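You operate a simulated robot arm through the tools that you are given. There is no shell and no other tool. Be economical: measure what you need, move in short steps, check, and stop when the job is done.

You are at the controls of a simulated robot arm. One attempt, no reset.

Task
Bring the white tub round to the arrow and set it on the OUT plate.
Fine: the yellow lock lever frees and locks the carousel; free it first, lock it before you take the tub. Set down upright: what you pick out.

The check looks at the end state, three seconds after you hand in, the way a careful person would. Anything else that was tipped, shoved, dropped, spilled or broken makes it a failure.

Robot
A 7-joint arm with a fingered hand, fixed in place. Base frame: the origin is at the foot of the arm, x ahead of it, y to its left, z up. Readings come in mm, rad, newtons and seconds.
With the tool pointing down near the work surface it reaches from about 320 to 740 mm from the base axis. Its first joint turns from -2.897 to 2.897 rad. Payload 4 kg.
Tool frame: the origin (TCP) lies between the finger pads and is the grasp point; the fingertips stand 26 mm ahead of it; z points along the fingers, y is the line along which they close. The gripper opens to 132 mm. The gripper's body begins 73 mm behind the TCP. The gripper is a hand of 4 fingers: y runs from the thumb to the fingers, the wrist lies at [0, 0, -239] in the tool frame, and closing takes about 1.5 s.
Orientation is that of the tool frame in the base frame, as a unit quaternion [w, x, y, z]. With the fingers straight down and closing along the base's y, the tool's x points along the base's -x, its y along +y and its z along -z.

Tools
- The arm moves only by the tool nudge_tool. Its argument "steps" is a list of rows, each an object (a shift or turn left out is 0, a gripper value left out holds the last) with "travel": the shift along the tool's x, y, z in mm, a list of three; "turn": the turn, a rotation vector about the tool's x, y, z in rad, a list of three; "jaw": the gripper command, from -1 (fully open) to 1 (shut), values between in proportion. In form: [{"travel": [dx, dy, dz], "turn": [ax, ay, az], "jaw": jaw}, ...]. A call has 1 to 20 rows; each row is the pose to reach, as a shift and turn from the pose commanded when the call began, along the tool's axes at that moment. Rows are played at 5 a second. More than 50 mm and 0.15 rad between two rows, or a gripper value outside its range, and nothing of the call is played. A pose out of reach is approached as far as the arm can. The call stops where the force on the tool passes 80 N (or 10 N more than at its start, if that is more) or the arm is blocked; 0.2 s more then pass. The fingers move at their own pace (about 72 mm/s each) and stop on an object; they squeeze with about 32 N. The grip force told is the motor's: it shows also when the fingers shut on nothing. Time passes only in rows, and 0.2 s behind the last, so rows that repeat a pose let the fingers close. It gives the time, the measured TCP pose, the force on the tool (base axes), the opening and the grip force at its end, in the units of the frame above (readings bear some noise), with the torque about the TCP (base axes, N m) and any sound that the robot's microphone picked up.
- Cameras (640 x 400 px; columns grow to the right, rows downward): "scene" is fixed at [58.9, -648.9, 1665.6]; the picture's right is [0.90, -0.44, 0.00], its down [-0.34, -0.71, -0.62] and it looks along [0.27, 0.56, -0.79] (base axes); focal length 227 px, centre (320, 200). "wrist" rides on the gripper at [68, 2, -97] in the tool frame; the picture's right is [-0.02, 1.00, 0.00], its down [-0.82, -0.02, -0.58] and it looks along [-0.58, -0.01, 0.82] (tool axes); focal length 270 px, centre (320, 200). There is no depth. A picture from a camera that has moved, and an enlarged one, comes with that camera's place and axes in the base frame and with its lens. The place of the scene camera against the robot may be out by one fixed shift of up to 18 mm in any direction.
- camera(camera): a new picture of that camera. No time passes.
- slide_trunk(by): slides the trunk up (or, below 0, down) by that many mm; the arm rides with it, the base frame stays. It gives what a move gives, with no picture.
- grasp_type(shape): the hand has 4 fingers and takes this shape, open, in about a second: jaw (thumb against the fingers, like two jaws); tri (thumb and two fingers); tip (a fingertip pinch); poke (one finger out to press); point (the index stretched); flat (the hand flat); cup (the hand cupped); fist (a fist). The gripper value then closes the fingers along that shape, each until it touches; the sizes above hold for jaw. It gives what a move gives, with no picture.
- enlarge(camera, box): a new picture of the part [left, top, right, bottom] of that camera's present view, enlarged. No time passes.
- job_done(): hands the job in; it is judged then, once.

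Go step by step. Nothing tells you positions but the pictures and the camera data: compare them with the known pose of the tool, close in by small moves and look again before you grip or let go. The budget is 120 turns and 76 pictures, counting those below and the enlarged ones. Unless the task says otherwise, let go and move clear before handing in, and close with one line.

The tools are called after "Call:" by a JSON object that holds its "fn" and its "kwargs". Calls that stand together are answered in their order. nudge_tool: Moves the arm, as the interface text tells. Its arguments: {"type":"object","properties":{"steps":{"type":"array"}},"required":["steps"]} The other tools are called the same way: slide_trunk (by) slides the trunk up or down; grasp_type (shape) gives the hand a shape; camera (camera) takes a picture; enlarge (camera, box) takes an enlarged picture of a part of a camera's view; job_done () hands the job in.

At the start:

```text
clock: 0.0
eef_pos: [393.4, -130.0, 1350.6]
ee_rot: [0.0, 0.001, 1.0, 0.0]
force: [-0.6, -1.0, -0.6]
torque: [0.04, 0.01, -0.02]
width: 131.8
grasp_force: 0.0
shape: jaw
trunk travel left (down, up): [-525.0, 65.0]
```

scene: 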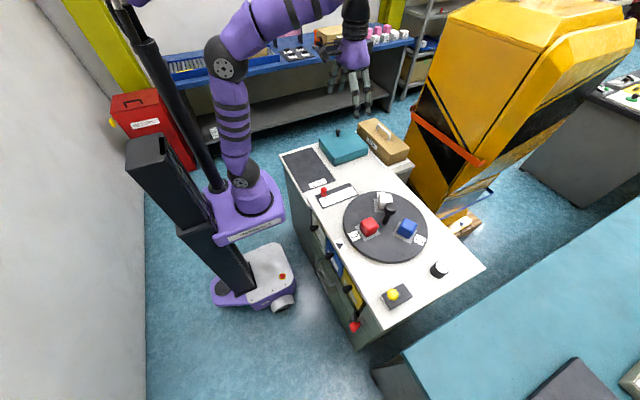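
wrist: 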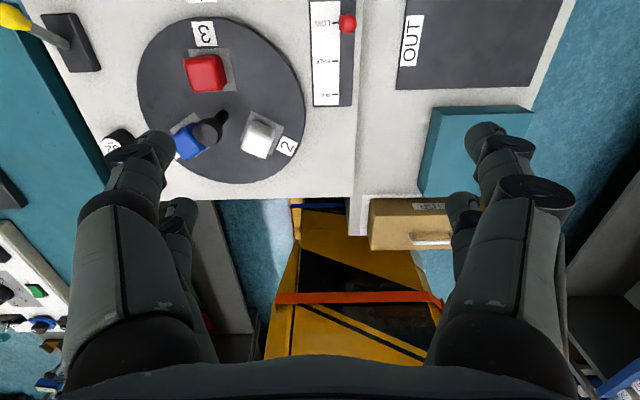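

I see a carousel with red, blue and white tubs, a yellow lever on a dark box, a red slider with a scale, and a dark OUT plate. I'll look closer before moving.

Call:
{"fn": "enlarge", "kwargs": {"camera": "scene", "box": [270, 120, 490, 350]}}

Call:
{"fn": "enlarge", "kwargs": {"camera": "wrist", "box": [0, 0, 360, 225]}}

```text
1.74 times, centred on (380, 235) of scene
camera zoom: at [58.9, -648.9, 1665.6], right [0.9, -0.44, 0.0], down [-0.34, -0.71, -0.62], along [0.27, 0.56, -0.79], focal length 395 px, centre (216, 139)
```

zoom: 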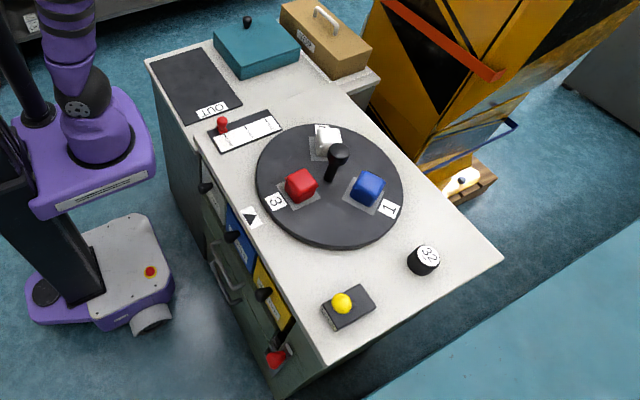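

```text
1.78 times, centred on (180, 112) of wrist
camera zoom: at [324.5, -127.7, 1447.1], right [0.03, 1.0, 0.0], down [0.82, -0.02, 0.58], along [0.58, -0.01, -0.82], focal length 480 px, centre (569, 356)
```

zoom: 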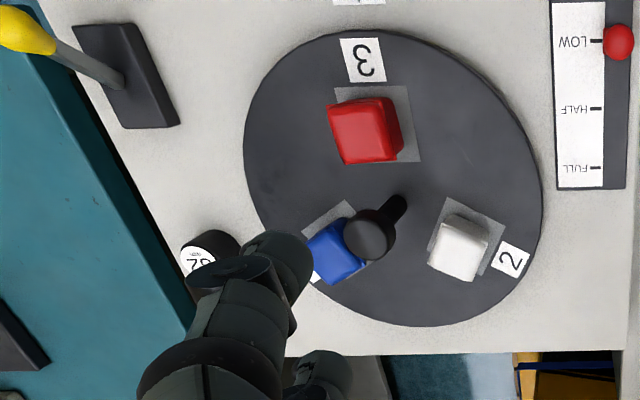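

The carousel centre is near (462,-317), the lever near (340,-550) and the table top near z≈910. I'll lower the trunk and move over the lever to look closely.

Call:
{"fn": "slide_trunk", "kwargs": {"by": -150}}

Call:
{"fn": "nudge_tool", "kwargs": {"steps": [{"travel": [0, -40, 0]}, {"travel": [0, -80, 0]}, {"travel": [0, -120, 0]}, {"travel": [0, -160, 0]}, {"travel": [0, -200, 0]}, {"travel": [0, -240, 0]}, {"travel": [0, -280, 0]}, {"travel": [0, -320, 0]}, {"travel": [0, -360, 0]}, {"travel": [0, -400, 0]}, {"travel": [0, -420, 0]}]}}

Call:
{"fn": "camera", "kwargs": {"camera": "wrist"}}

Call:
{"fn": "camera", "kwargs": {"camera": "scene"}}

```text
clock: 1.8
eef_pos: [392.5, -129.0, 1201.6]
ee_rot: [0.0, 0.001, 1.0, 0.0]
force: [0.7, 0.8, -0.4]
torque: [0.02, -0.01, 0.01]
width: 131.7
grasp_force: 0.1
shape: jaw
trunk travel left (down, up): [-375.0, 215.0]
```

```text
clock: 4.2
eef_pos: [343.6, -449.8, 1142.3]
ee_rot: [0.001, 0.0, 1.0, -0.001]
force: [0.2, -0.5, 0.1]
torque: [0.01, 0.02, 0.01]
width: 131.7
grasp_force: 0.2
shape: jaw
out of reach, approached as far as the arm can: row 5, 6, 7, 8, 9, 10, 11
trunk travel left (down, up): [-375.0, 215.0]
```

```text
71 pictures are left
camera wrist: at [275.1, -448.8, 1239.5], right [0.03, 1.0, 0.0], down [0.81, -0.02, 0.58], along [0.58, -0.02, -0.82], focal length 270 px, centre (320, 200)
```

wrist: 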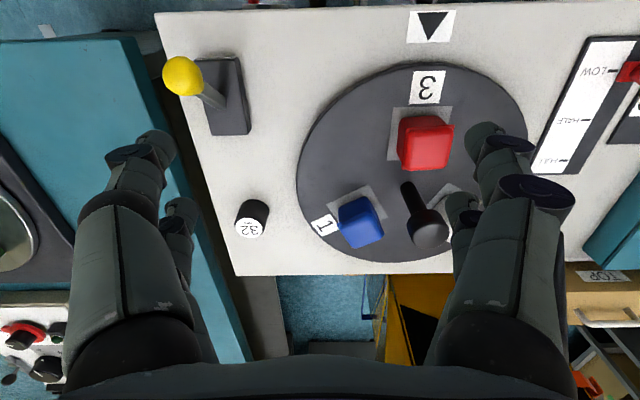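

```text
70 pictures are left
```

scene: 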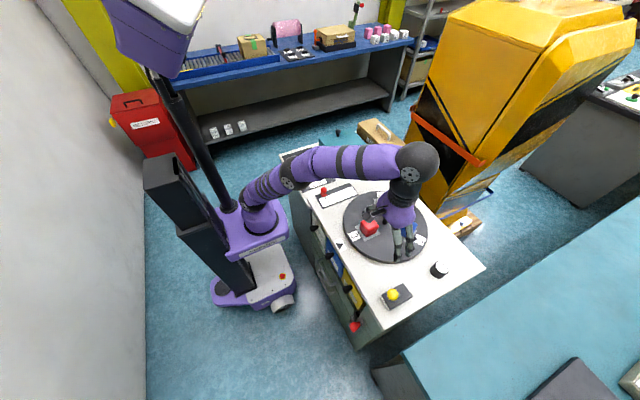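

The lever ball is near (323,-583,958), leaning toward -x, with its box at about (355,-561). The carousel has a central post at (488,-322) with a knob at z≈1008, and white needs about +120° of turn. My last target was out of reach at this height, so I'll descend and come closer to the lever.

Call:
{"fn": "nudge_tool", "kwargs": {"steps": [{"travel": [0, 0, 20]}, {"travel": [0, 0, 40]}]}}

```text
clock: 4.8
eef_pos: [344.6, -450.2, 1104.2]
ee_rot: [0.0, 0.0, 1.0, 0.001]
force: [-0.4, 0.1, 0.3]
torque: [0.02, -0.02, -0.02]
width: 132.1
grasp_force: 0.1
shape: jaw
trunk travel left (down, up): [-375.0, 215.0]
```

Call:
{"fn": "nudge_tool", "kwargs": {"steps": [{"travel": [5, -20, 20]}, {"travel": [15, -45, 35]}, {"travel": [25, -80, 45]}, {"travel": [35, -110, 50]}, {"travel": [45, -133, 55]}]}}

Call:
{"fn": "camera", "kwargs": {"camera": "wrist"}}

```text
clock: 6.0
eef_pos: [293.8, -558.8, 1032.0]
ee_rot: [0.0, 0.001, 1.0, 0.001]
force: [0.7, -0.4, -0.9]
torque: [0.08, 0.01, 0.01]
width: 131.9
grasp_force: 0.1
shape: jaw
out of reach, approached as far as the arm can: row 4, 5
trunk travel left (down, up): [-375.0, 215.0]
```

```text
69 pictures are left
camera wrist: at [225.6, -558.5, 1128.9], right [0.03, 1.0, 0.0], down [0.82, -0.02, 0.58], along [0.58, -0.01, -0.82], focal length 270 px, centre (320, 200)
```

wrist: 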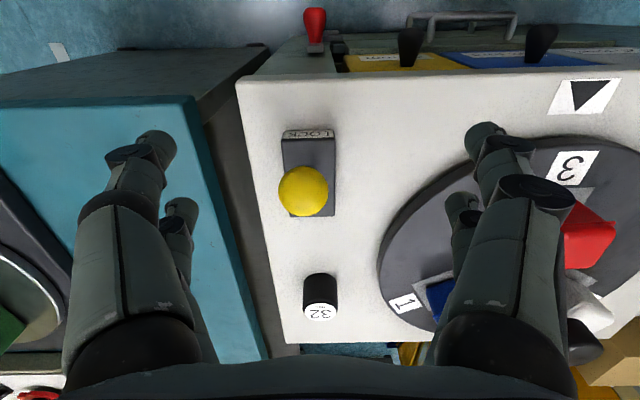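

Call:
{"fn": "enlarge", "kwargs": {"camera": "wrist", "box": [230, 110, 390, 230]}}

Call:
{"fn": "enlarge", "kwargs": {"camera": "scene", "box": [360, 250, 440, 320]}}

```text
3.33 times, centred on (310, 170) of wrist
camera zoom: at [225.6, -558.5, 1128.9], right [0.03, 1.0, 0.0], down [0.82, -0.02, 0.58], along [0.58, -0.01, -0.82], focal length 901 px, centre (353, 300)
```

zoom: 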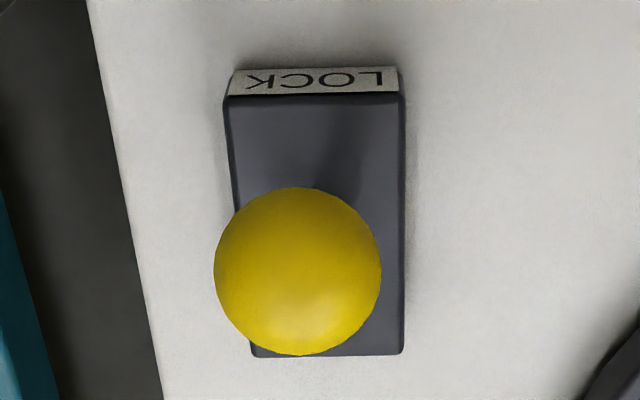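

```text
5.71 times, centred on (400, 285) of scene
camera zoom: at [58.9, -648.9, 1665.6], right [0.9, -0.44, 0.0], down [-0.34, -0.71, -0.62], along [0.27, 0.56, -0.79], focal length 1297 px, centre (-137, -286)
```

zoom: 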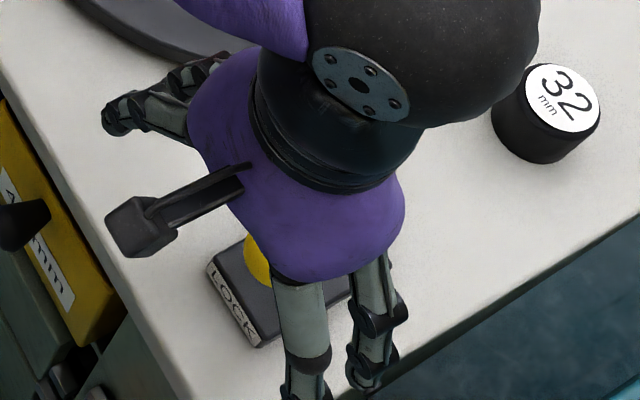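

The shoulder is now too low, which cut the reach. I'll raise the trunk again and bring the arm down over the lever ball, about (325,-574,976).

Call:
{"fn": "slide_trunk", "kwargs": {"by": 180}}

Call:
{"fn": "nudge_tool", "kwargs": {"steps": [{"travel": [-5, 0, 40]}, {"travel": [-10, 0, 80]}, {"travel": [-15, -3, 120]}, {"travel": [-20, -6, 150]}, {"travel": [-25, -10, 170]}, {"travel": [-31, -15, 180]}, {"travel": [-31, -15, 180]}]}}

Call:
{"fn": "camera", "kwargs": {"camera": "wrist"}}

```text
clock: 8.0
eef_pos: [295.5, -558.5, 1213.2]
ee_rot: [0.0, 0.001, 1.0, 0.0]
force: [-0.1, -0.4, 0.3]
torque: [0.02, -0.03, 0.0]
width: 132.0
grasp_force: 0.0
shape: jaw
trunk travel left (down, up): [-555.0, 35.0]
```

```text
clock: 9.6
eef_pos: [325.2, -573.2, 1033.2]
ee_rot: [0.0, 0.001, 1.0, 0.0]
force: [-0.6, -0.1, 0.1]
torque: [0.0, 0.0, -0.02]
width: 131.9
grasp_force: 0.1
shape: jaw
trunk travel left (down, up): [-555.0, 35.0]
```

```text
66 pictures are left
camera wrist: at [256.1, -572.0, 1130.0], right [0.03, 1.0, 0.0], down [0.82, -0.02, 0.58], along [0.58, -0.01, -0.82], focal length 270 px, centre (320, 200)
```

wrist: 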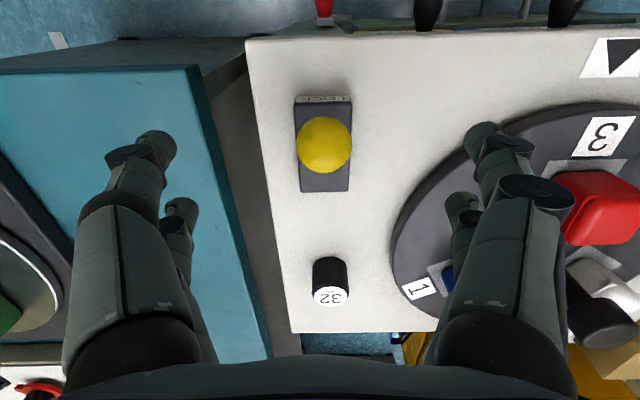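

The ball sits right under the TCP as computed. I'll descend and close on it.

Call:
{"fn": "nudge_tool", "kwargs": {"steps": [{"travel": [0, 0, 20]}, {"travel": [0, 0, 40]}, {"travel": [0, 0, 57]}, {"travel": [0, 0, 57], "jaw": 1}, {"travel": [0, 0, 57], "jaw": 1}, {"travel": [0, 0, 57], "jaw": 1}, {"travel": [0, 0, 57], "jaw": 1}, {"travel": [0, 0, 57], "jaw": 1}, {"travel": [0, 0, 57], "jaw": 1}, {"travel": [0, 0, 57], "jaw": 1}]}}

Call:
{"fn": "camera", "kwargs": {"camera": "wrist"}}

```text
clock: 11.8
eef_pos: [327.1, -573.8, 976.7]
ee_rot: [0.0, 0.001, 1.0, 0.0]
force: [0.8, -1.0, -3.2]
torque: [0.02, 0.06, 0.03]
width: 0.1
grasp_force: 32.2
shape: jaw
trunk travel left (down, up): [-555.0, 35.0]
```

```text
65 pictures are left
camera wrist: at [257.4, -571.9, 1073.0], right [0.03, 1.0, 0.0], down [0.82, -0.02, 0.58], along [0.58, -0.01, -0.82], focal length 270 px, centre (320, 200)
```

wrist: 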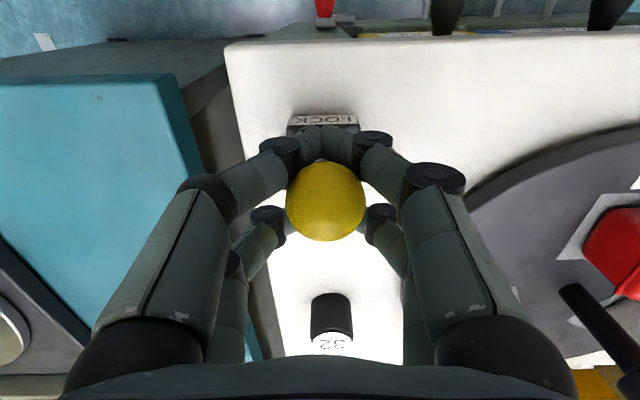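

The fingers have closed around the ball, with one pair on each side of it in x, so it's caged. I'll drag it toward +x along its arc.

Call:
{"fn": "nudge_tool", "kwargs": {"steps": [{"travel": [-8, 0, -2], "jaw": 1}, {"travel": [-16, 0, -4], "jaw": 1}, {"travel": [-24, 0, -6], "jaw": 1}, {"travel": [-32, 0, -6], "jaw": 1}, {"travel": [-40, 0, -6], "jaw": 1}, {"travel": [-48, 0, -4], "jaw": 1}, {"travel": [-56, 0, -2], "jaw": 1}, {"travel": [-62, 0, 0], "jaw": 1}]}}

Call:
{"fn": "camera", "kwargs": {"camera": "wrist"}}

```text
clock: 13.6
eef_pos: [386.9, -573.3, 976.2]
ee_rot: [0.0, 0.001, 1.0, 0.0]
force: [-1.1, -0.2, 1.2]
torque: [0.03, 0.12, -0.02]
width: 0.0
grasp_force: 31.5
shape: jaw
trunk travel left (down, up): [-555.0, 35.0]
```

```text
64 pictures are left
camera wrist: at [318.4, -572.3, 1072.8], right [0.03, 1.0, 0.0], down [0.82, -0.02, 0.58], along [0.58, -0.02, -0.82], focal length 270 px, centre (320, 200)
```

wrist: 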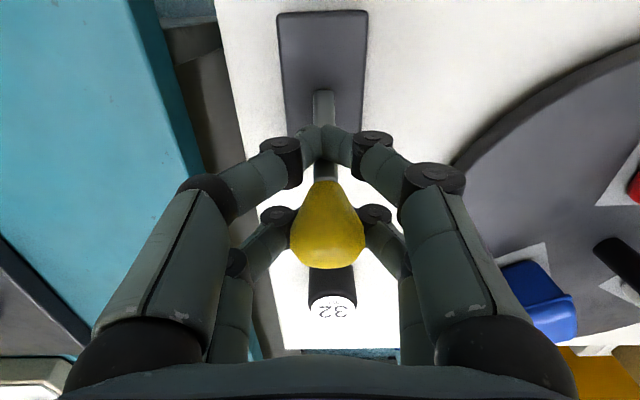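

The lever has swung to the +x side with little force. I'll push a bit further to find its end stop.

Call:
{"fn": "nudge_tool", "kwargs": {"steps": [{"travel": [-5, 0, 2], "jaw": 1}, {"travel": [-10, 0, 4], "jaw": 1}, {"travel": [-15, 0, 7], "jaw": 1}, {"travel": [-20, 0, 10], "jaw": 1}]}}

Call:
{"fn": "camera", "kwargs": {"camera": "wrist"}}

```text
clock: 14.6
eef_pos: [392.5, -573.4, 972.5]
ee_rot: [-0.008, 0.006, 1.0, 0.0]
force: [-57.4, 14.7, 32.2]
torque: [0.52, 2.45, 0.01]
width: 0.0
grasp_force: 33.0
shape: jaw
trunk travel left (down, up): [-555.0, 35.0]
```

```text
63 pictures are left
camera wrist: at [325.5, -571.6, 1069.8], right [0.03, 1.0, 0.0], down [0.82, -0.03, 0.56], along [0.56, -0.02, -0.83], focal length 270 px, centre (320, 200)
```

wrist: 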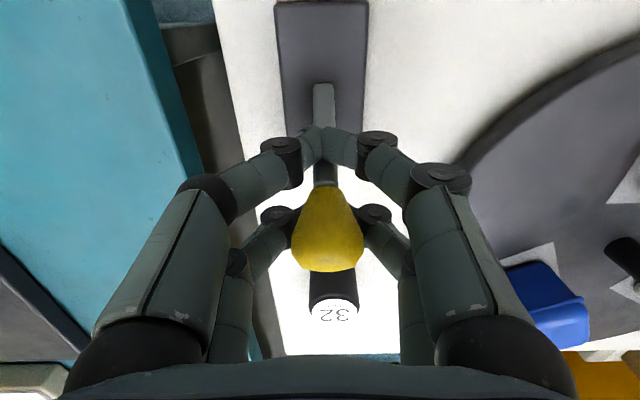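

That was the end stop at about 57 N, so the lever is fully thrown. I'll back off, open and rise.

Call:
{"fn": "nudge_tool", "kwargs": {"steps": [{"travel": [5, 0, -3], "jaw": 1}, {"travel": [8, 0, -5], "jaw": 1}, {"travel": [8, 0, -5], "jaw": -1}, {"travel": [8, 0, -5], "jaw": -1}, {"travel": [8, 0, -5], "jaw": -1}, {"travel": [8, 0, -5], "jaw": -1}, {"travel": [8, 0, -5], "jaw": -1}, {"travel": [8, 0, -5], "jaw": -1}, {"travel": [8, 0, -5], "jaw": -1}, {"travel": [8, 0, -40], "jaw": -1}, {"travel": [8, 0, -80], "jaw": -1}, {"travel": [8, 0, -125], "jaw": -1}]}}

Call:
{"fn": "camera", "kwargs": {"camera": "wrist"}}

```text
clock: 17.1
eef_pos: [398.6, -572.7, 1091.5]
ee_rot: [-0.001, 0.001, 1.0, 0.001]
force: [-0.4, 0.2, 0.4]
torque: [0.01, -0.02, -0.01]
width: 131.9
grasp_force: 0.1
shape: jaw
trunk travel left (down, up): [-555.0, 35.0]
```

```text
62 pictures are left
camera wrist: at [329.7, -571.8, 1188.5], right [0.03, 1.0, 0.0], down [0.82, -0.02, 0.58], along [0.58, -0.01, -0.82], focal length 270 px, centre (320, 200)
```

wrist: 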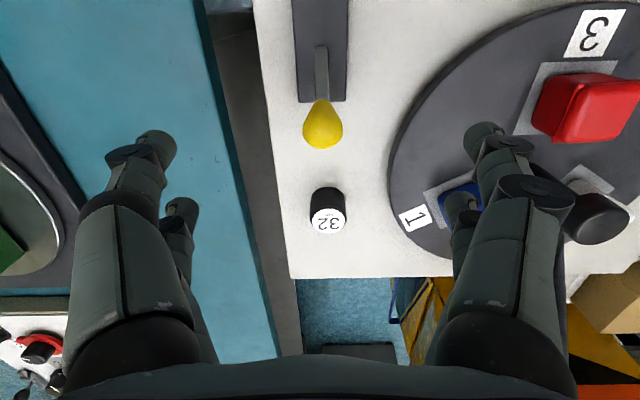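

The lever stays on the +x side. Next I'll move over the carousel centre to inspect the post knob.

Call:
{"fn": "nudge_tool", "kwargs": {"steps": [{"travel": [0, 0, -30]}, {"travel": [-10, 40, -30]}, {"travel": [-20, 80, -30]}, {"travel": [-30, 120, -30]}, {"travel": [-40, 160, -30]}, {"travel": [-50, 200, -30]}, {"travel": [-50, 230, -30]}, {"travel": [-50, 250, -30]}, {"travel": [-50, 250, -30]}]}}

Call:
{"fn": "camera", "kwargs": {"camera": "wrist"}}

Call:
{"fn": "enlarge", "kwargs": {"camera": "scene", "box": [320, 170, 450, 280]}}

```text
clock: 19.1
eef_pos: [449.4, -321.0, 1121.2]
ee_rot: [-0.001, 0.0, 1.0, 0.0]
force: [0.2, 0.7, 0.1]
torque: [0.05, -0.01, 0.03]
width: 131.7
grasp_force: 0.1
shape: jaw
out of reach, approached as far as the arm can: row 1
trunk travel left (down, up): [-555.0, 35.0]
```

```text
61 pictures are left
camera wrist: at [380.7, -320.5, 1218.5], right [0.02, 1.0, 0.0], down [0.82, -0.02, 0.58], along [0.58, -0.01, -0.82], focal length 270 px, centre (320, 200)
```

wrist: 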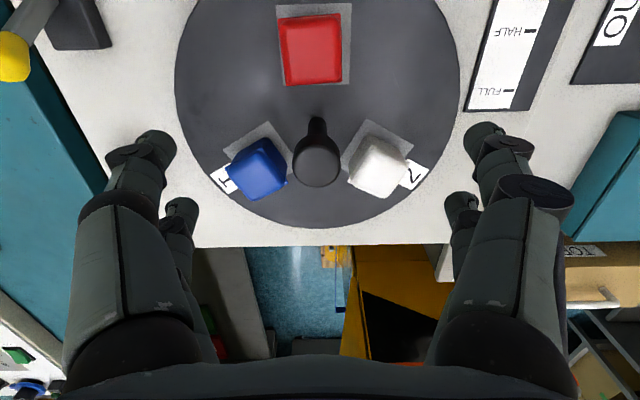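

```text
3.64 times, centred on (385, 225) of scene
camera zoom: at [58.9, -648.9, 1665.6], right [0.9, -0.44, 0.0], down [-0.34, -0.71, -0.62], along [0.27, 0.56, -0.79], focal length 825 px, centre (84, 109)
```

zoom: 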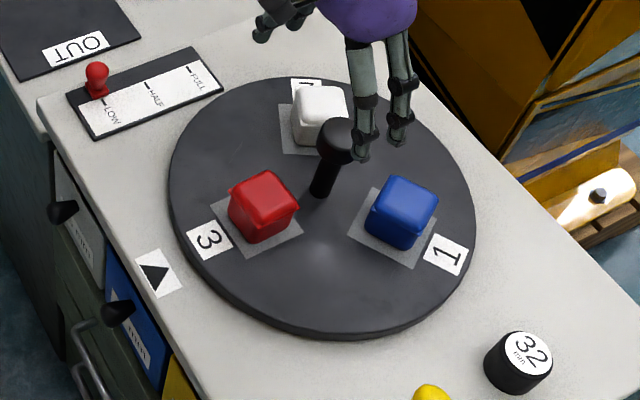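

The post is at the disc centre (488,-325) with its knob at z≈1010, so I can turn the carousel by twisting it. I'll use the three-finger shape, since the jaw shape straddles round things this size.

Call:
{"fn": "grasp_type", "kwargs": {"shape": "tri"}}

Call:
{"fn": "camera", "kwargs": {"camera": "wrist"}}

```text
clock: 20.1
eef_pos: [449.4, -322.3, 1121.9]
ee_rot: [0.0, 0.001, 1.0, -0.001]
force: [0.2, -0.4, -0.1]
torque: [0.03, 0.0, 0.01]
width: 131.9
grasp_force: 0.1
shape: tri
trunk travel left (down, up): [-555.0, 35.0]
```

```text
59 pictures are left
camera wrist: at [381.1, -321.9, 1218.2], right [0.03, 1.0, 0.0], down [0.82, -0.02, 0.58], along [0.58, -0.02, -0.82], focal length 270 px, centre (320, 200)
```

wrist: 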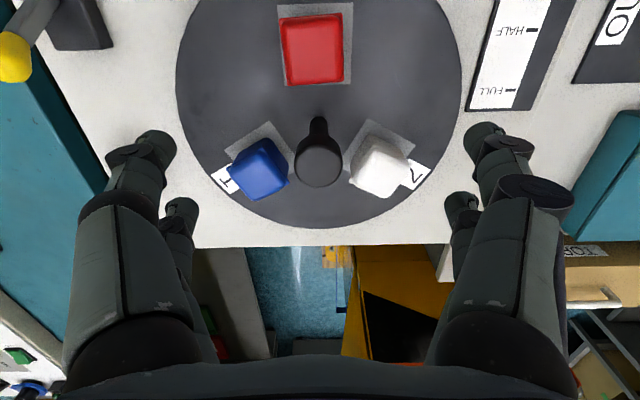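

Call:
{"fn": "nudge_tool", "kwargs": {"steps": [{"travel": [-13, -1, 0], "turn": [0, 0, 0.15]}, {"travel": [-26, -2, 0], "turn": [0, 0, 0.3]}, {"travel": [-39, -3, 0], "turn": [0, 0, 0.45]}, {"travel": [-39, -3, 0], "turn": [0, 0, 0.6]}, {"travel": [-39, -3, 0], "turn": [0, 0, 0.75]}, {"travel": [-39, -3, 0], "turn": [0, 0, 0.9]}, {"travel": [-39, -3, 0], "turn": [0, 0, 1.05]}, {"travel": [-39, -3, 0], "turn": [0, 0, 1.05]}]}}

Call:
{"fn": "camera", "kwargs": {"camera": "wrist"}}

```text
clock: 21.9
eef_pos: [489.0, -326.1, 1122.7]
ee_rot: [0.0, 0.503, 0.864, 0.0]
force: [0.9, -0.7, -0.4]
torque: [0.02, -0.01, 0.0]
width: 131.8
grasp_force: 0.1
shape: tri
trunk travel left (down, up): [-555.0, 35.0]
```

```text
58 pictures are left
camera wrist: at [456.0, -267.0, 1217.8], right [0.88, 0.47, 0.0], down [0.39, -0.72, 0.58], along [0.27, -0.51, -0.82], focal length 270 px, centre (320, 200)
```

wrist: 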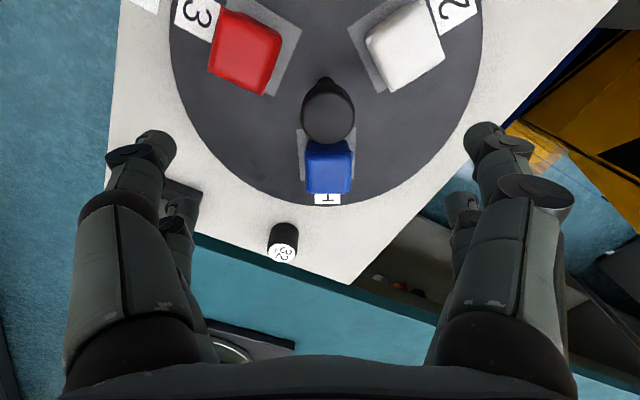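

The knob is centred in the view as predicted. I'll descend onto it and close.

Call:
{"fn": "nudge_tool", "kwargs": {"steps": [{"travel": [0, 0, 30]}, {"travel": [0, 0, 60]}, {"travel": [0, 0, 85]}, {"travel": [0, 0, 106]}, {"travel": [0, 0, 106]}]}}

Call:
{"fn": "camera", "kwargs": {"camera": "wrist"}}

Call:
{"fn": "enlarge", "kwargs": {"camera": "scene", "box": [320, 170, 450, 280]}}

```text
clock: 23.1
eef_pos: [486.2, -328.5, 1016.2]
ee_rot: [0.0, 0.502, 0.865, 0.0]
force: [-0.7, -0.5, -0.3]
torque: [-0.02, 0.01, -0.01]
width: 132.2
grasp_force: 0.0
shape: tri
trunk travel left (down, up): [-555.0, 35.0]
```

```text
57 pictures are left
camera wrist: at [453.5, -267.8, 1112.3], right [0.88, 0.47, 0.0], down [0.38, -0.72, 0.58], along [0.27, -0.51, -0.82], focal length 270 px, centre (320, 200)
```

wrist: 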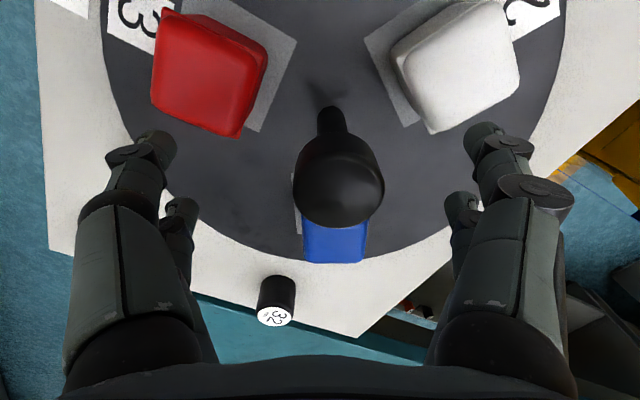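

```text
3.64 times, centred on (385, 225) of scene
camera zoom: at [58.9, -648.9, 1665.6], right [0.9, -0.44, 0.0], down [-0.34, -0.71, -0.62], along [0.27, 0.56, -0.79], focal length 825 px, centre (84, 109)
```

zoom: 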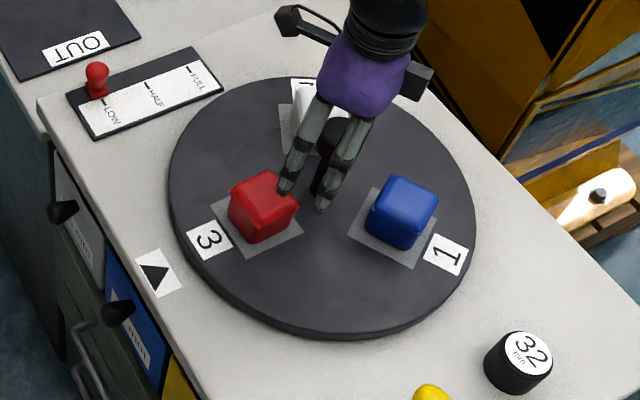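

The knob is about 9 mm off along tool y and slightly low. I'll adjust, then close.

Call:
{"fn": "nudge_tool", "kwargs": {"steps": [{"travel": [0, 9, 6]}, {"travel": [0, 9, 6], "jaw": 1}, {"travel": [0, 9, 6], "jaw": 1}, {"travel": [0, 9, 6], "jaw": 1}, {"travel": [0, 9, 6], "jaw": 1}, {"travel": [0, 9, 6], "jaw": 1}, {"travel": [0, 9, 6], "jaw": 1}, {"travel": [0, 9, 6], "jaw": 1}, {"travel": [0, 9, 6], "jaw": 1}]}}

Call:
{"fn": "camera", "kwargs": {"camera": "wrist"}}

```text
clock: 25.1
eef_pos: [496.7, -321.9, 1008.9]
ee_rot: [-0.001, 0.502, 0.865, 0.0]
force: [-0.9, -0.1, -5.5]
torque: [0.0, -0.01, 0.06]
width: 20.9
grasp_force: 32.0
shape: tri
trunk travel left (down, up): [-555.0, 35.0]
```

```text
55 pictures are left
camera wrist: at [464.0, -262.1, 1105.7], right [0.88, 0.47, 0.0], down [0.39, -0.72, 0.58], along [0.27, -0.51, -0.82], focal length 270 px, centre (320, 200)
```

wrist: 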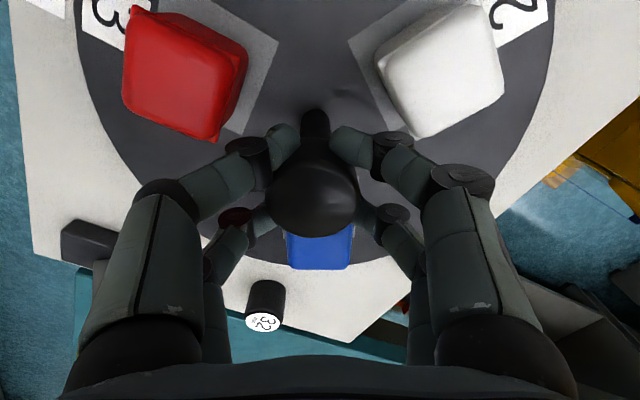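

Gripped at 21 mm with 32 N. I'll test a small CCW twist.

Call:
{"fn": "nudge_tool", "kwargs": {"steps": [{"turn": [0, 0, -0.1], "jaw": 1}, {"turn": [0, 0, -0.2], "jaw": 1}, {"turn": [0, 0, -0.3], "jaw": 1}, {"turn": [0, 0, -0.4], "jaw": 1}]}}

Call:
{"fn": "camera", "kwargs": {"camera": "wrist"}}

```text
clock: 26.1
eef_pos: [494.0, -320.9, 1008.5]
ee_rot: [-0.001, 0.319, 0.948, 0.001]
force: [-12.3, 6.1, -9.8]
torque: [0.15, 0.24, -0.06]
width: 21.0
grasp_force: 32.3
shape: tri
trunk travel left (down, up): [-555.0, 35.0]
```

```text
54 pictures are left
camera wrist: at [441.8, -279.4, 1105.9], right [0.62, 0.78, 0.0], down [0.64, -0.51, 0.57], along [0.45, -0.36, -0.82], focal length 270 px, centre (320, 200)
```

wrist: 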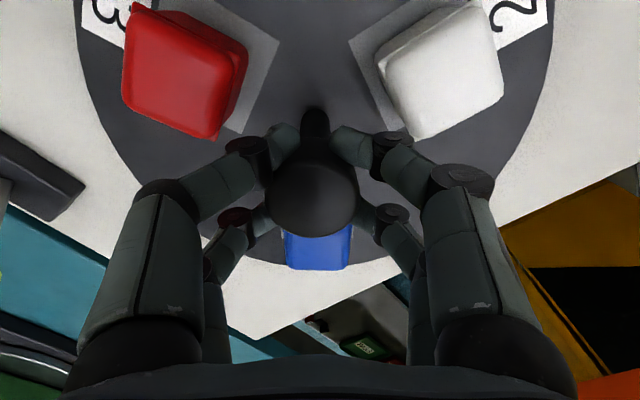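

The disc turns with the hand. I'll continue, with a small shift so the hand orbits the true axis.

Call:
{"fn": "nudge_tool", "kwargs": {"steps": [{"travel": [3, 1.5, 0], "turn": [0, 0, -0.1], "jaw": 1}, {"travel": [5, 2, 0], "turn": [0, 0, -0.2], "jaw": 1}, {"travel": [6.7, 2, 0], "turn": [0, 0, -0.3], "jaw": 1}, {"travel": [7.6, 2, 0], "turn": [0, 0, -0.4], "jaw": 1}, {"travel": [7.6, 2, 0], "turn": [0, 0, -0.4], "jaw": 1}]}}

```text
clock: 27.2
eef_pos: [492.7, -318.8, 1007.9]
ee_rot: [0.002, 0.124, 0.992, -0.001]
force: [8.9, -20.2, -5.2]
torque: [-0.47, -0.04, 0.01]
width: 20.3
grasp_force: 32.6
shape: tri
trunk travel left (down, up): [-555.0, 35.0]
```

Call:
{"fn": "nudge_tool", "kwargs": {"steps": [{"travel": [-1.1, -2.8, 0], "turn": [0, 0, -0.13], "jaw": 1}, {"travel": [-1.1, -2.8, 0], "turn": [0, 0, -0.26], "jaw": 1}, {"travel": [-1.1, -2.8, 0], "turn": [0, 0, -0.4], "jaw": 1}, {"travel": [-0.6, -3, 0], "turn": [0, 0, -0.53], "jaw": 1}, {"travel": [0, -3.2, 0], "turn": [0, 0, -0.66], "jaw": 1}, {"travel": [0.5, -3.5, 0], "turn": [0, 0, -0.8], "jaw": 1}, {"travel": [0.5, -3.5, 0], "turn": [0, 0, -0.8], "jaw": 1}]}}

Call:
{"fn": "enlarge", "kwargs": {"camera": "scene", "box": [320, 170, 450, 280]}}

```text
clock: 28.9
eef_pos: [490.4, -321.9, 1009.5]
ee_rot: [0.0, -0.271, 0.963, 0.0]
force: [-2.7, -19.0, 1.7]
torque: [-0.5, 0.17, -0.05]
width: 20.3
grasp_force: 32.2
shape: tri
trunk travel left (down, up): [-555.0, 35.0]
```

```text
3.64 times, centred on (385, 225) of scene
camera zoom: at [58.9, -648.9, 1665.6], right [0.9, -0.44, 0.0], down [-0.34, -0.71, -0.62], along [0.27, 0.56, -0.79], focal length 825 px, centre (84, 109)
```

zoom: 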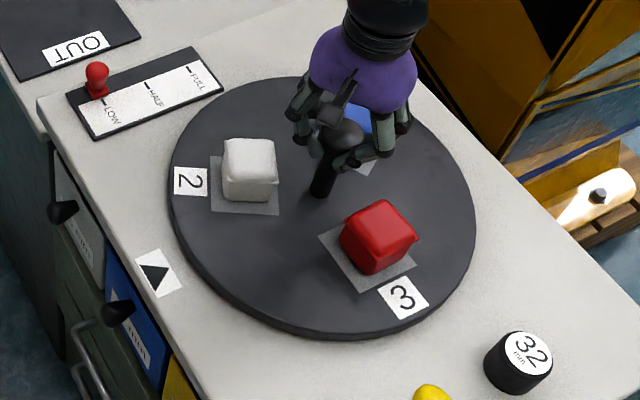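

Call:
{"fn": "nudge_tool", "kwargs": {"steps": [{"travel": [1.5, -2, 0], "turn": [0, 0, -0.12], "jaw": 1}, {"travel": [2.5, -2.5, 0], "turn": [0, 0, -0.25], "jaw": 1}, {"travel": [3.3, -2.9, 0], "turn": [0, 0, -0.37], "jaw": 1}, {"travel": [4, -2.9, 0], "turn": [0, 0, -0.494], "jaw": 1}, {"travel": [4, -2.9, 0], "turn": [0, 0, -0.494], "jaw": 1}]}}

Call:
{"fn": "enlarge", "kwargs": {"camera": "scene", "box": [320, 170, 450, 280]}}

Call:
{"fn": "camera", "kwargs": {"camera": "wrist"}}

```text
clock: 30.1
eef_pos: [487.6, -325.1, 1009.5]
ee_rot: [0.001, -0.498, 0.867, 0.0]
force: [1.1, -14.2, 4.8]
torque: [-0.44, 0.11, -0.06]
width: 20.3
grasp_force: 31.6
shape: tri
trunk travel left (down, up): [-555.0, 35.0]
```

```text
3.64 times, centred on (385, 225) of scene
camera zoom: at [58.9, -648.9, 1665.6], right [0.9, -0.44, 0.0], down [-0.34, -0.71, -0.62], along [0.27, 0.56, -0.79], focal length 825 px, centre (84, 109)
```

zoom: 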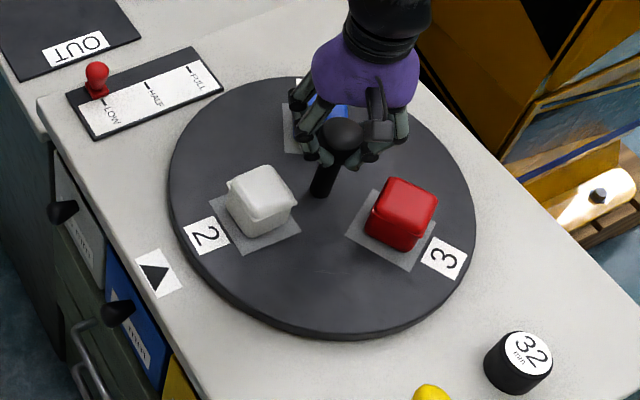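

```text
51 pictures are left
camera wrist: at [452.3, -384.4, 1105.4], right [-0.85, 0.52, 0.0], down [0.43, 0.69, 0.58], along [0.3, 0.49, -0.82], focal length 270 px, centre (320, 200)
```

wrist: 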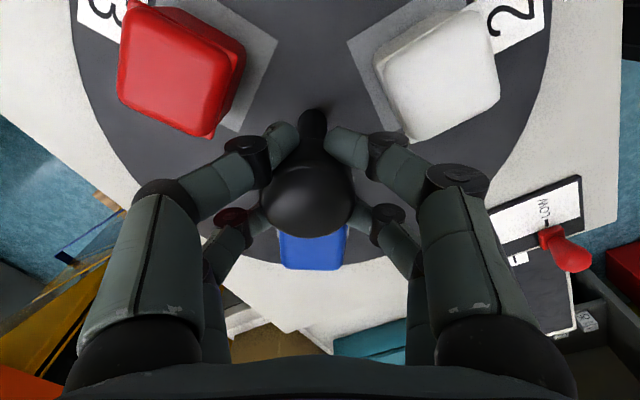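

The disc is nearly there. The labels are about 2° short of the original positions, so I'll add a small twist.

Call:
{"fn": "nudge_tool", "kwargs": {"steps": [{"travel": [1.7, -1, 0], "turn": [0, 0, -0.02], "jaw": 1}, {"travel": [1.7, -1, 0], "turn": [0, 0, -0.037], "jaw": 1}, {"travel": [1.7, -1, 0], "turn": [0, 0, -0.037], "jaw": 1}]}}

Call:
{"fn": "enlarge", "kwargs": {"camera": "scene", "box": [320, 170, 450, 280]}}

```text
clock: 30.9
eef_pos: [489.1, -325.4, 1009.2]
ee_rot: [0.0, -0.514, 0.858, 0.0]
force: [-0.4, -7.3, 3.1]
torque: [-0.28, 0.07, -0.14]
width: 20.0
grasp_force: 31.8
shape: tri
trunk travel left (down, up): [-555.0, 35.0]
```

```text
3.64 times, centred on (385, 225) of scene
camera zoom: at [58.9, -648.9, 1665.6], right [0.9, -0.44, 0.0], down [-0.34, -0.71, -0.62], along [0.27, 0.56, -0.79], focal length 825 px, centre (84, 109)
```

zoom: 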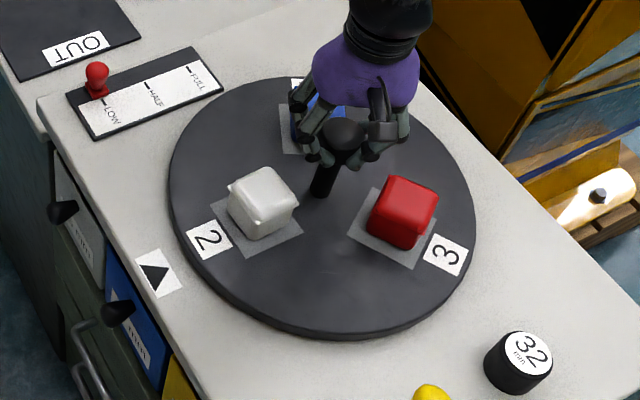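

Labels now match the original slot positions. I'll open, rise and turn the wrist back to neutral.

Call:
{"fn": "nudge_tool", "kwargs": {"steps": [{"jaw": -1}, {"jaw": -1}, {"jaw": -1}, {"jaw": -1}, {"jaw": -1}, {"jaw": -1}, {"jaw": -1}, {"travel": [0, 0, -30], "jaw": -1}, {"travel": [0, 0, -60], "jaw": -1}, {"travel": [0, 0, -90], "jaw": -1}, {"travel": [0, 0, -90], "turn": [0, 0, 0.15]}, {"travel": [0, 0, -90], "turn": [0, 0, 0.3]}, {"travel": [0, 0, -90], "turn": [0, 0, 0.45]}, {"travel": [0, 0, -90], "turn": [0, 0, 0.6]}, {"travel": [0, 0, -90], "turn": [0, 0, 0.75]}, {"travel": [0, 0, -90], "turn": [0, 0, 0.9]}, {"travel": [0, 0, -90], "turn": [0, 0, 1.05]}, {"travel": [0, 0, -90], "turn": [0, 0, 1.08]}]}}

Call:
{"fn": "grasp_type", "kwargs": {"shape": "jaw"}}

Call:
{"fn": "camera", "kwargs": {"camera": "wrist"}}

```text
clock: 34.6
eef_pos: [488.8, -325.3, 1099.1]
ee_rot: [0.0, 0.001, 1.0, 0.0]
force: [0.3, 0.2, -0.2]
torque: [-0.02, -0.03, 0.02]
width: 131.7
grasp_force: 0.0
shape: tri
trunk travel left (down, up): [-555.0, 35.0]
```

```text
clock: 35.5
eef_pos: [488.1, -326.0, 1098.3]
ee_rot: [0.0, 0.0, 1.0, 0.0]
force: [0.0, 0.1, -0.4]
torque: [-0.01, -0.01, -0.01]
width: 132.0
grasp_force: 0.0
shape: jaw
trunk travel left (down, up): [-555.0, 35.0]
```

```text
49 pictures are left
camera wrist: at [419.8, -325.0, 1195.2], right [0.03, 1.0, 0.0], down [0.82, -0.02, 0.58], along [0.58, -0.01, -0.82], focal length 270 px, centre (320, 200)
```

wrist: 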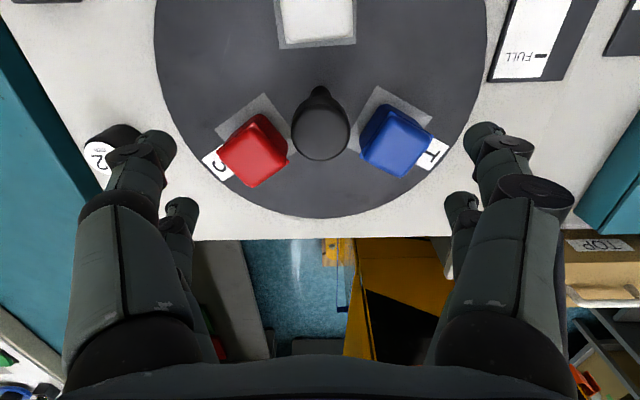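

White is at the arrow. Now back over the lever to lock.

Call:
{"fn": "nudge_tool", "kwargs": {"steps": [{"travel": [16, -40, 0]}, {"travel": [32, -80, 0]}, {"travel": [48, -120, 0]}, {"travel": [64, -160, 10]}, {"travel": [80, -200, 20]}, {"travel": [96, -247, 30]}, {"travel": [96, -247, 40]}, {"travel": [96, -247, 40]}]}}

Call:
{"fn": "camera", "kwargs": {"camera": "wrist"}}

```text
refused: row 6 steps farther than a row can; nothing moved
```

```text
48 pictures are left
camera wrist: at [419.8, -325.0, 1195.2], right [0.03, 1.0, 0.0], down [0.82, -0.02, 0.58], along [0.58, -0.01, -0.82], focal length 270 px, centre (320, 200)
```

wrist: 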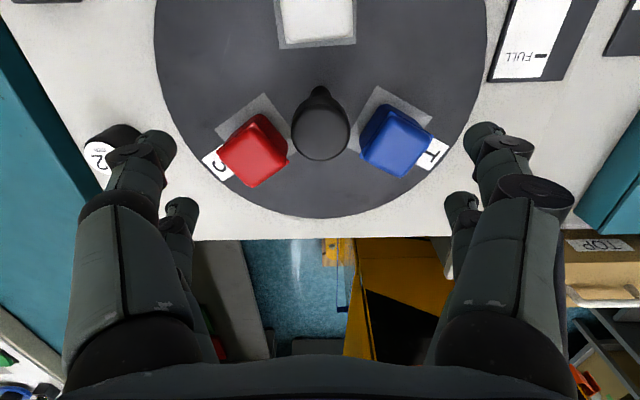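

One row was too long, so I'm resending it in shorter steps.

Call:
{"fn": "nudge_tool", "kwargs": {"steps": [{"travel": [16, -40, 0]}, {"travel": [32, -80, 0]}, {"travel": [48, -120, 0]}, {"travel": [64, -160, 10]}, {"travel": [80, -200, 20]}, {"travel": [88, -230, 30]}, {"travel": [96, -247, 40]}, {"travel": [96, -247, 40]}]}}

Call:
{"fn": "camera", "kwargs": {"camera": "wrist"}}

```text
clock: 37.4
eef_pos: [390.8, -574.2, 1060.5]
ee_rot: [0.0, 0.0, 1.0, 0.0]
force: [-0.3, -0.2, 0.0]
torque: [-0.01, 0.03, 0.03]
width: 131.7
grasp_force: 0.2
shape: jaw
trunk travel left (down, up): [-555.0, 35.0]
```

```text
47 pictures are left
camera wrist: at [322.6, -573.6, 1157.3], right [0.03, 1.0, 0.0], down [0.82, -0.02, 0.58], along [0.58, -0.01, -0.82], focal length 270 px, centre (320, 200)
```

wrist: 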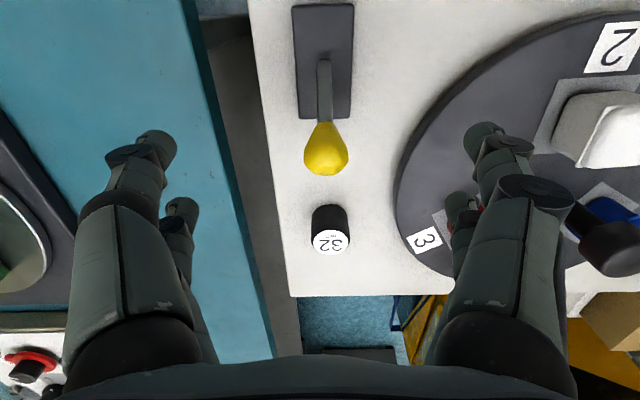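

The ball is now at about (406,-571,968). I'll descend around it and close.

Call:
{"fn": "nudge_tool", "kwargs": {"steps": [{"travel": [-13, 2, 30]}, {"travel": [-13, 2, 60]}, {"travel": [-13, 2, 88]}, {"travel": [-13, 2, 88], "jaw": 1}, {"travel": [-13, 2, 88], "jaw": 1}, {"travel": [-13, 2, 88], "jaw": 1}, {"travel": [-13, 2, 88], "jaw": 1}, {"travel": [-13, 2, 88], "jaw": 1}, {"travel": [-13, 2, 88], "jaw": 1}, {"travel": [-13, 2, 88], "jaw": 1}]}}

Call:
{"fn": "camera", "kwargs": {"camera": "wrist"}}

```text
clock: 39.5
eef_pos: [404.3, -570.2, 973.2]
ee_rot: [0.0, 0.0, 1.0, 0.0]
force: [-0.1, 0.0, -2.0]
torque: [0.0, -0.07, 0.0]
width: 0.0
grasp_force: 32.1
shape: jaw
trunk travel left (down, up): [-555.0, 35.0]
```

```text
46 pictures are left
camera wrist: at [336.5, -570.4, 1069.7], right [0.03, 1.0, 0.0], down [0.82, -0.02, 0.58], along [0.58, -0.01, -0.82], focal length 270 px, centre (320, 200)
```

wrist: 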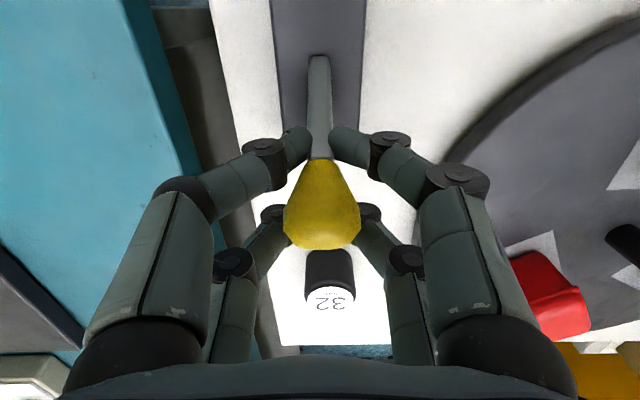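

The lever is held. I'll drag it back toward -x along the arc.

Call:
{"fn": "nudge_tool", "kwargs": {"steps": [{"travel": [8, 0, -4], "jaw": 1}, {"travel": [16, 0, -7], "jaw": 1}, {"travel": [24, 0, -10], "jaw": 1}, {"travel": [32, 0, -11], "jaw": 1}, {"travel": [40, 0, -12], "jaw": 1}, {"travel": [48, 0, -12], "jaw": 1}, {"travel": [56, 0, -11], "jaw": 1}, {"travel": [64, 0, -9], "jaw": 1}, {"travel": [72, 0, -7], "jaw": 1}, {"travel": [80, 0, -4], "jaw": 1}]}}

Call:
{"fn": "camera", "kwargs": {"camera": "wrist"}}

```text
clock: 41.8
eef_pos: [336.4, -571.0, 977.5]
ee_rot: [0.007, -0.002, 1.0, -0.003]
force: [37.1, -6.3, 9.4]
torque: [0.11, -2.82, 0.27]
width: 0.1
grasp_force: 32.3
shape: jaw
trunk travel left (down, up): [-555.0, 35.0]
```

```text
45 pictures are left
camera wrist: at [266.6, -570.4, 1073.7], right [0.02, 1.0, -0.01], down [0.81, -0.01, 0.59], along [0.59, -0.02, -0.81], focal length 270 px, centre (320, 200)
```

wrist: 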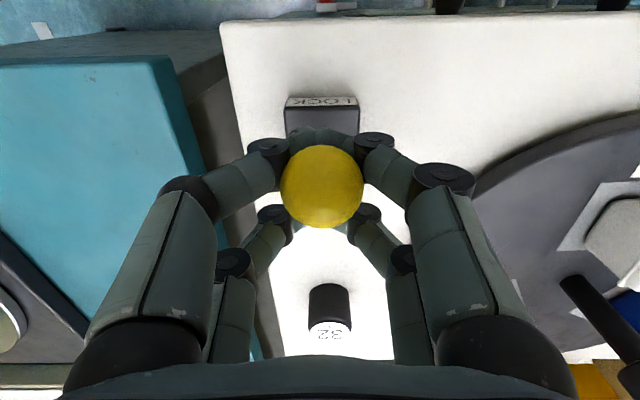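

The ball is back at x≈327 with 37 N resistance. I'll press slightly more, then release and check.

Call:
{"fn": "nudge_tool", "kwargs": {"steps": [{"travel": [4, 0, 2], "jaw": 1}, {"travel": [7, 0, 3], "jaw": 1}]}}

Call:
{"fn": "nudge_tool", "kwargs": {"steps": [{"travel": [-8, 0, 0], "jaw": 1}, {"travel": [-12, 0, -2], "jaw": -1}, {"travel": [-12, 0, -2], "jaw": -1}, {"travel": [-12, 0, -2], "jaw": -1}, {"travel": [-12, 0, -2], "jaw": -1}, {"travel": [-12, 0, -2], "jaw": -1}, {"travel": [-12, 0, -2], "jaw": -1}, {"travel": [-12, 0, -2], "jaw": -1}, {"travel": [-12, 0, -40], "jaw": -1}, {"travel": [-12, 0, -57], "jaw": -1}, {"travel": [-12, 0, -57], "jaw": -1}]}}

Call:
{"fn": "camera", "kwargs": {"camera": "wrist"}}

```text
clock: 42.4
eef_pos: [334.2, -570.2, 976.4]
ee_rot: [0.01, -0.002, 1.0, -0.004]
force: [51.7, -11.2, 18.4]
torque: [-0.09, -3.22, 0.45]
width: 0.2
grasp_force: 32.6
shape: jaw
trunk travel left (down, up): [-555.0, 35.0]
```

```text
clock: 44.8
eef_pos: [332.3, -570.6, 1028.6]
ee_rot: [0.0, -0.001, 1.0, 0.0]
force: [0.5, -0.3, -0.1]
torque: [-0.01, 0.01, -0.01]
width: 132.0
grasp_force: 0.2
shape: jaw
trunk travel left (down, up): [-555.0, 35.0]
```

```text
44 pictures are left
camera wrist: at [263.7, -570.7, 1125.0], right [0.02, 1.0, 0.0], down [0.82, -0.02, 0.58], along [0.58, -0.01, -0.82], focal length 270 px, centre (320, 200)
```

wrist: 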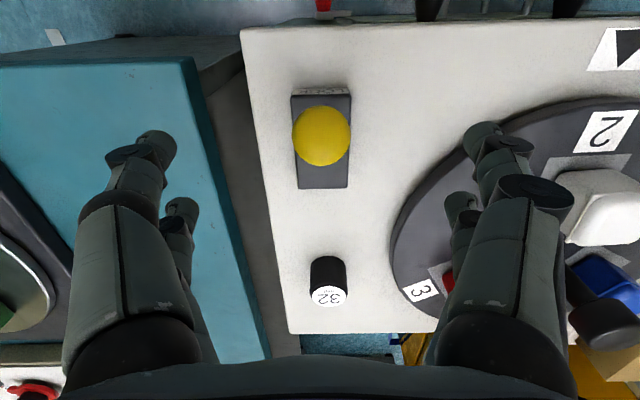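

The lever is back where it started, so the carousel is locked. Next I'll move above the white tub, near (410,-326).

Call:
{"fn": "nudge_tool", "kwargs": {"steps": [{"travel": [0, 0, -40]}, {"travel": [0, 0, -65]}, {"travel": [-15, 40, -65]}, {"travel": [-30, 80, -65]}, {"travel": [-45, 120, -65]}, {"travel": [-60, 160, -65]}, {"travel": [-70, 200, -65]}, {"travel": [-78, 243, -65]}, {"travel": [-78, 243, -65]}]}}

Call:
{"fn": "camera", "kwargs": {"camera": "wrist"}}

Call:
{"fn": "enlarge", "kwargs": {"camera": "scene", "box": [320, 170, 450, 280]}}

```text
clock: 46.8
eef_pos: [407.7, -327.9, 1092.6]
ee_rot: [0.0, 0.0, 1.0, 0.0]
force: [-0.6, -0.2, 0.4]
torque: [-0.02, -0.01, 0.03]
width: 132.0
grasp_force: 0.1
shape: jaw
trunk travel left (down, up): [-555.0, 35.0]
```

```text
43 pictures are left
camera wrist: at [339.4, -327.7, 1188.6], right [0.03, 1.0, 0.0], down [0.82, -0.02, 0.58], along [0.58, -0.01, -0.82], focal length 270 px, centre (320, 200)
```

wrist: 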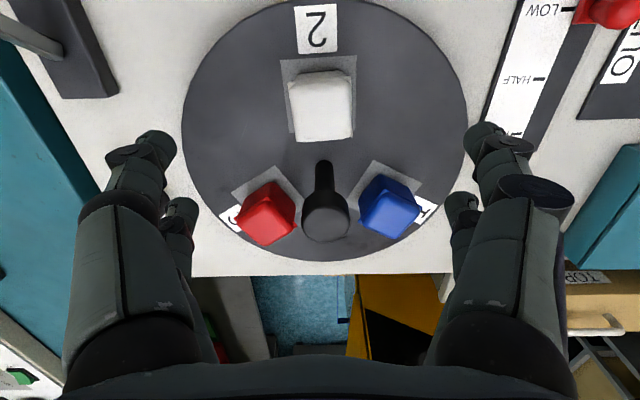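

```text
3.64 times, centred on (385, 225) of scene
camera zoom: at [58.9, -648.9, 1665.6], right [0.9, -0.44, 0.0], down [-0.34, -0.71, -0.62], along [0.27, 0.56, -0.79], focal length 825 px, centre (84, 109)
```

zoom: 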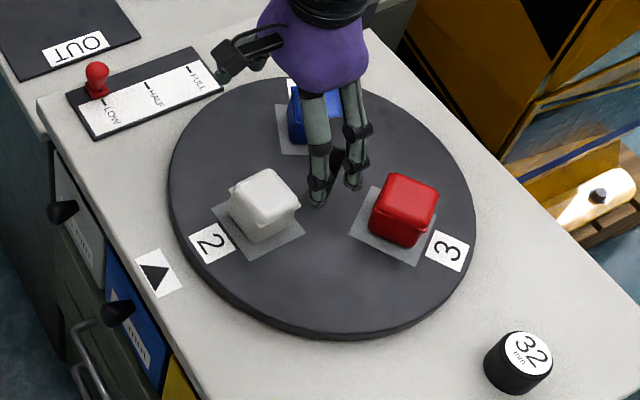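

Call:
{"fn": "enlarge", "kwargs": {"camera": "wrist", "box": [250, 0, 410, 160]}}

```text
2.50 times, centred on (330, 80) of wrist
camera zoom: at [339.4, -327.7, 1188.6], right [0.03, 1.0, 0.0], down [0.82, -0.02, 0.58], along [0.58, -0.01, -0.82], focal length 676 px, centre (295, 500)
```

zoom: 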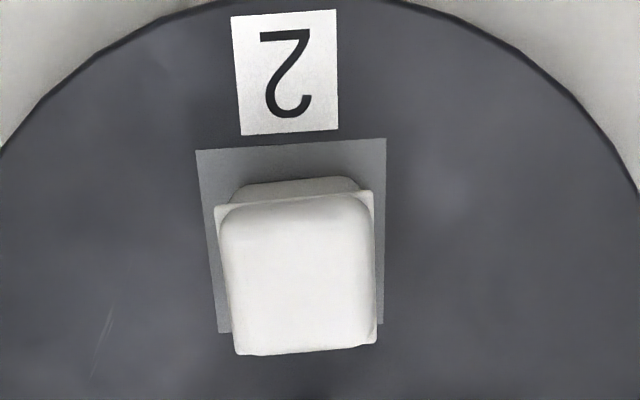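

The white tub has its rim centre near (411,-326.6), about 51 mm wide and yawed ~3.5°. I'll align, lower partway and look again.

Call:
{"fn": "nudge_tool", "kwargs": {"steps": [{"travel": [-3, 1, 30], "turn": [0, 0, -0.03]}, {"travel": [-3, 1, 60], "turn": [0, 0, -0.06]}, {"travel": [-3, 1, 82], "turn": [0, 0, -0.06]}, {"travel": [-3, 1, 82], "turn": [0, 0, -0.06]}]}}

Call:
{"fn": "camera", "kwargs": {"camera": "wrist"}}

```text
clock: 47.8
eef_pos: [411.2, -326.5, 1011.1]
ee_rot: [0.0, -0.03, 1.0, 0.001]
force: [-0.9, 0.0, 0.6]
torque: [0.03, 0.0, 0.0]
width: 131.9
grasp_force: 0.2
shape: jaw
trunk travel left (down, up): [-555.0, 35.0]
```

```text
40 pictures are left
camera wrist: at [342.5, -330.4, 1107.5], right [-0.04, 1.0, 0.0], down [0.82, 0.03, 0.58], along [0.58, 0.02, -0.82], focal length 270 px, centre (320, 200)
```

wrist: 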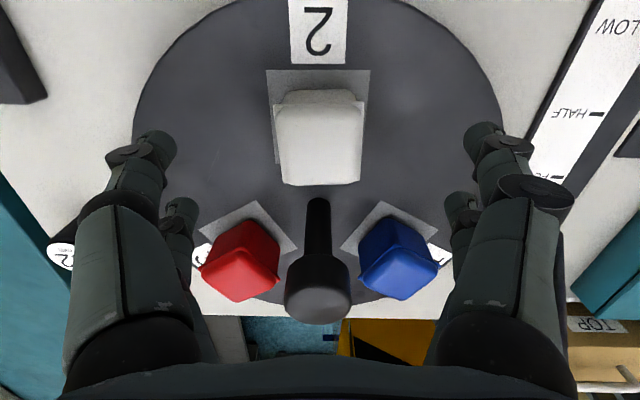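

The rim is at z≈958 and centred under the hand. I'll descend to z≈945 and close gently.

Call:
{"fn": "nudge_tool", "kwargs": {"steps": [{"travel": [1, -1, 25]}, {"travel": [1, -1, 45]}, {"travel": [1, -1, 58]}, {"travel": [1, -1, 66]}, {"travel": [1, -1, 66]}]}}

Call:
{"fn": "camera", "kwargs": {"camera": "wrist"}}

Call:
{"fn": "enlarge", "kwargs": {"camera": "scene", "box": [320, 170, 450, 280]}}

```text
clock: 49.0
eef_pos: [410.3, -325.5, 946.5]
ee_rot: [0.0, -0.03, 1.0, 0.0]
force: [0.4, -0.5, -0.4]
torque: [-0.02, 0.0, -0.01]
width: 132.1
grasp_force: 0.0
shape: jaw
trunk travel left (down, up): [-555.0, 35.0]
```

```text
39 pictures are left
camera wrist: at [341.5, -330.5, 1043.1], right [-0.03, 1.0, 0.0], down [0.82, 0.03, 0.58], along [0.58, 0.02, -0.82], focal length 270 px, centre (320, 200)
```

wrist: 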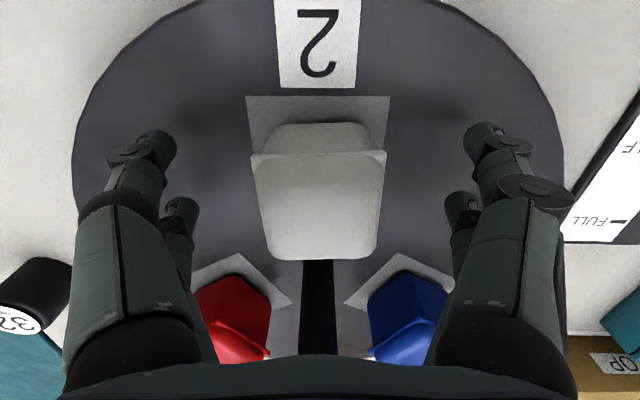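

```text
3.64 times, centred on (385, 225) of scene
camera zoom: at [58.9, -648.9, 1665.6], right [0.9, -0.44, 0.0], down [-0.34, -0.71, -0.62], along [0.27, 0.56, -0.79], focal length 825 px, centre (84, 109)
```

zoom: 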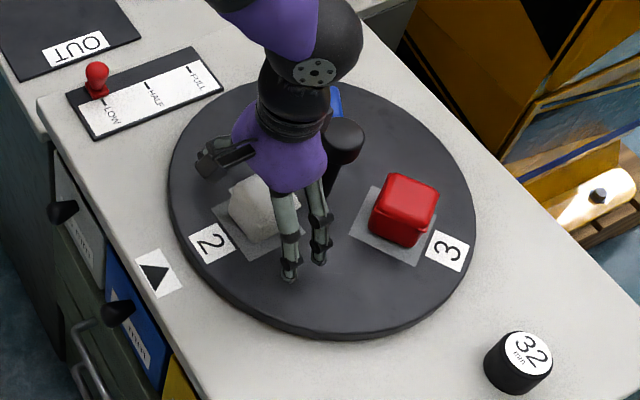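

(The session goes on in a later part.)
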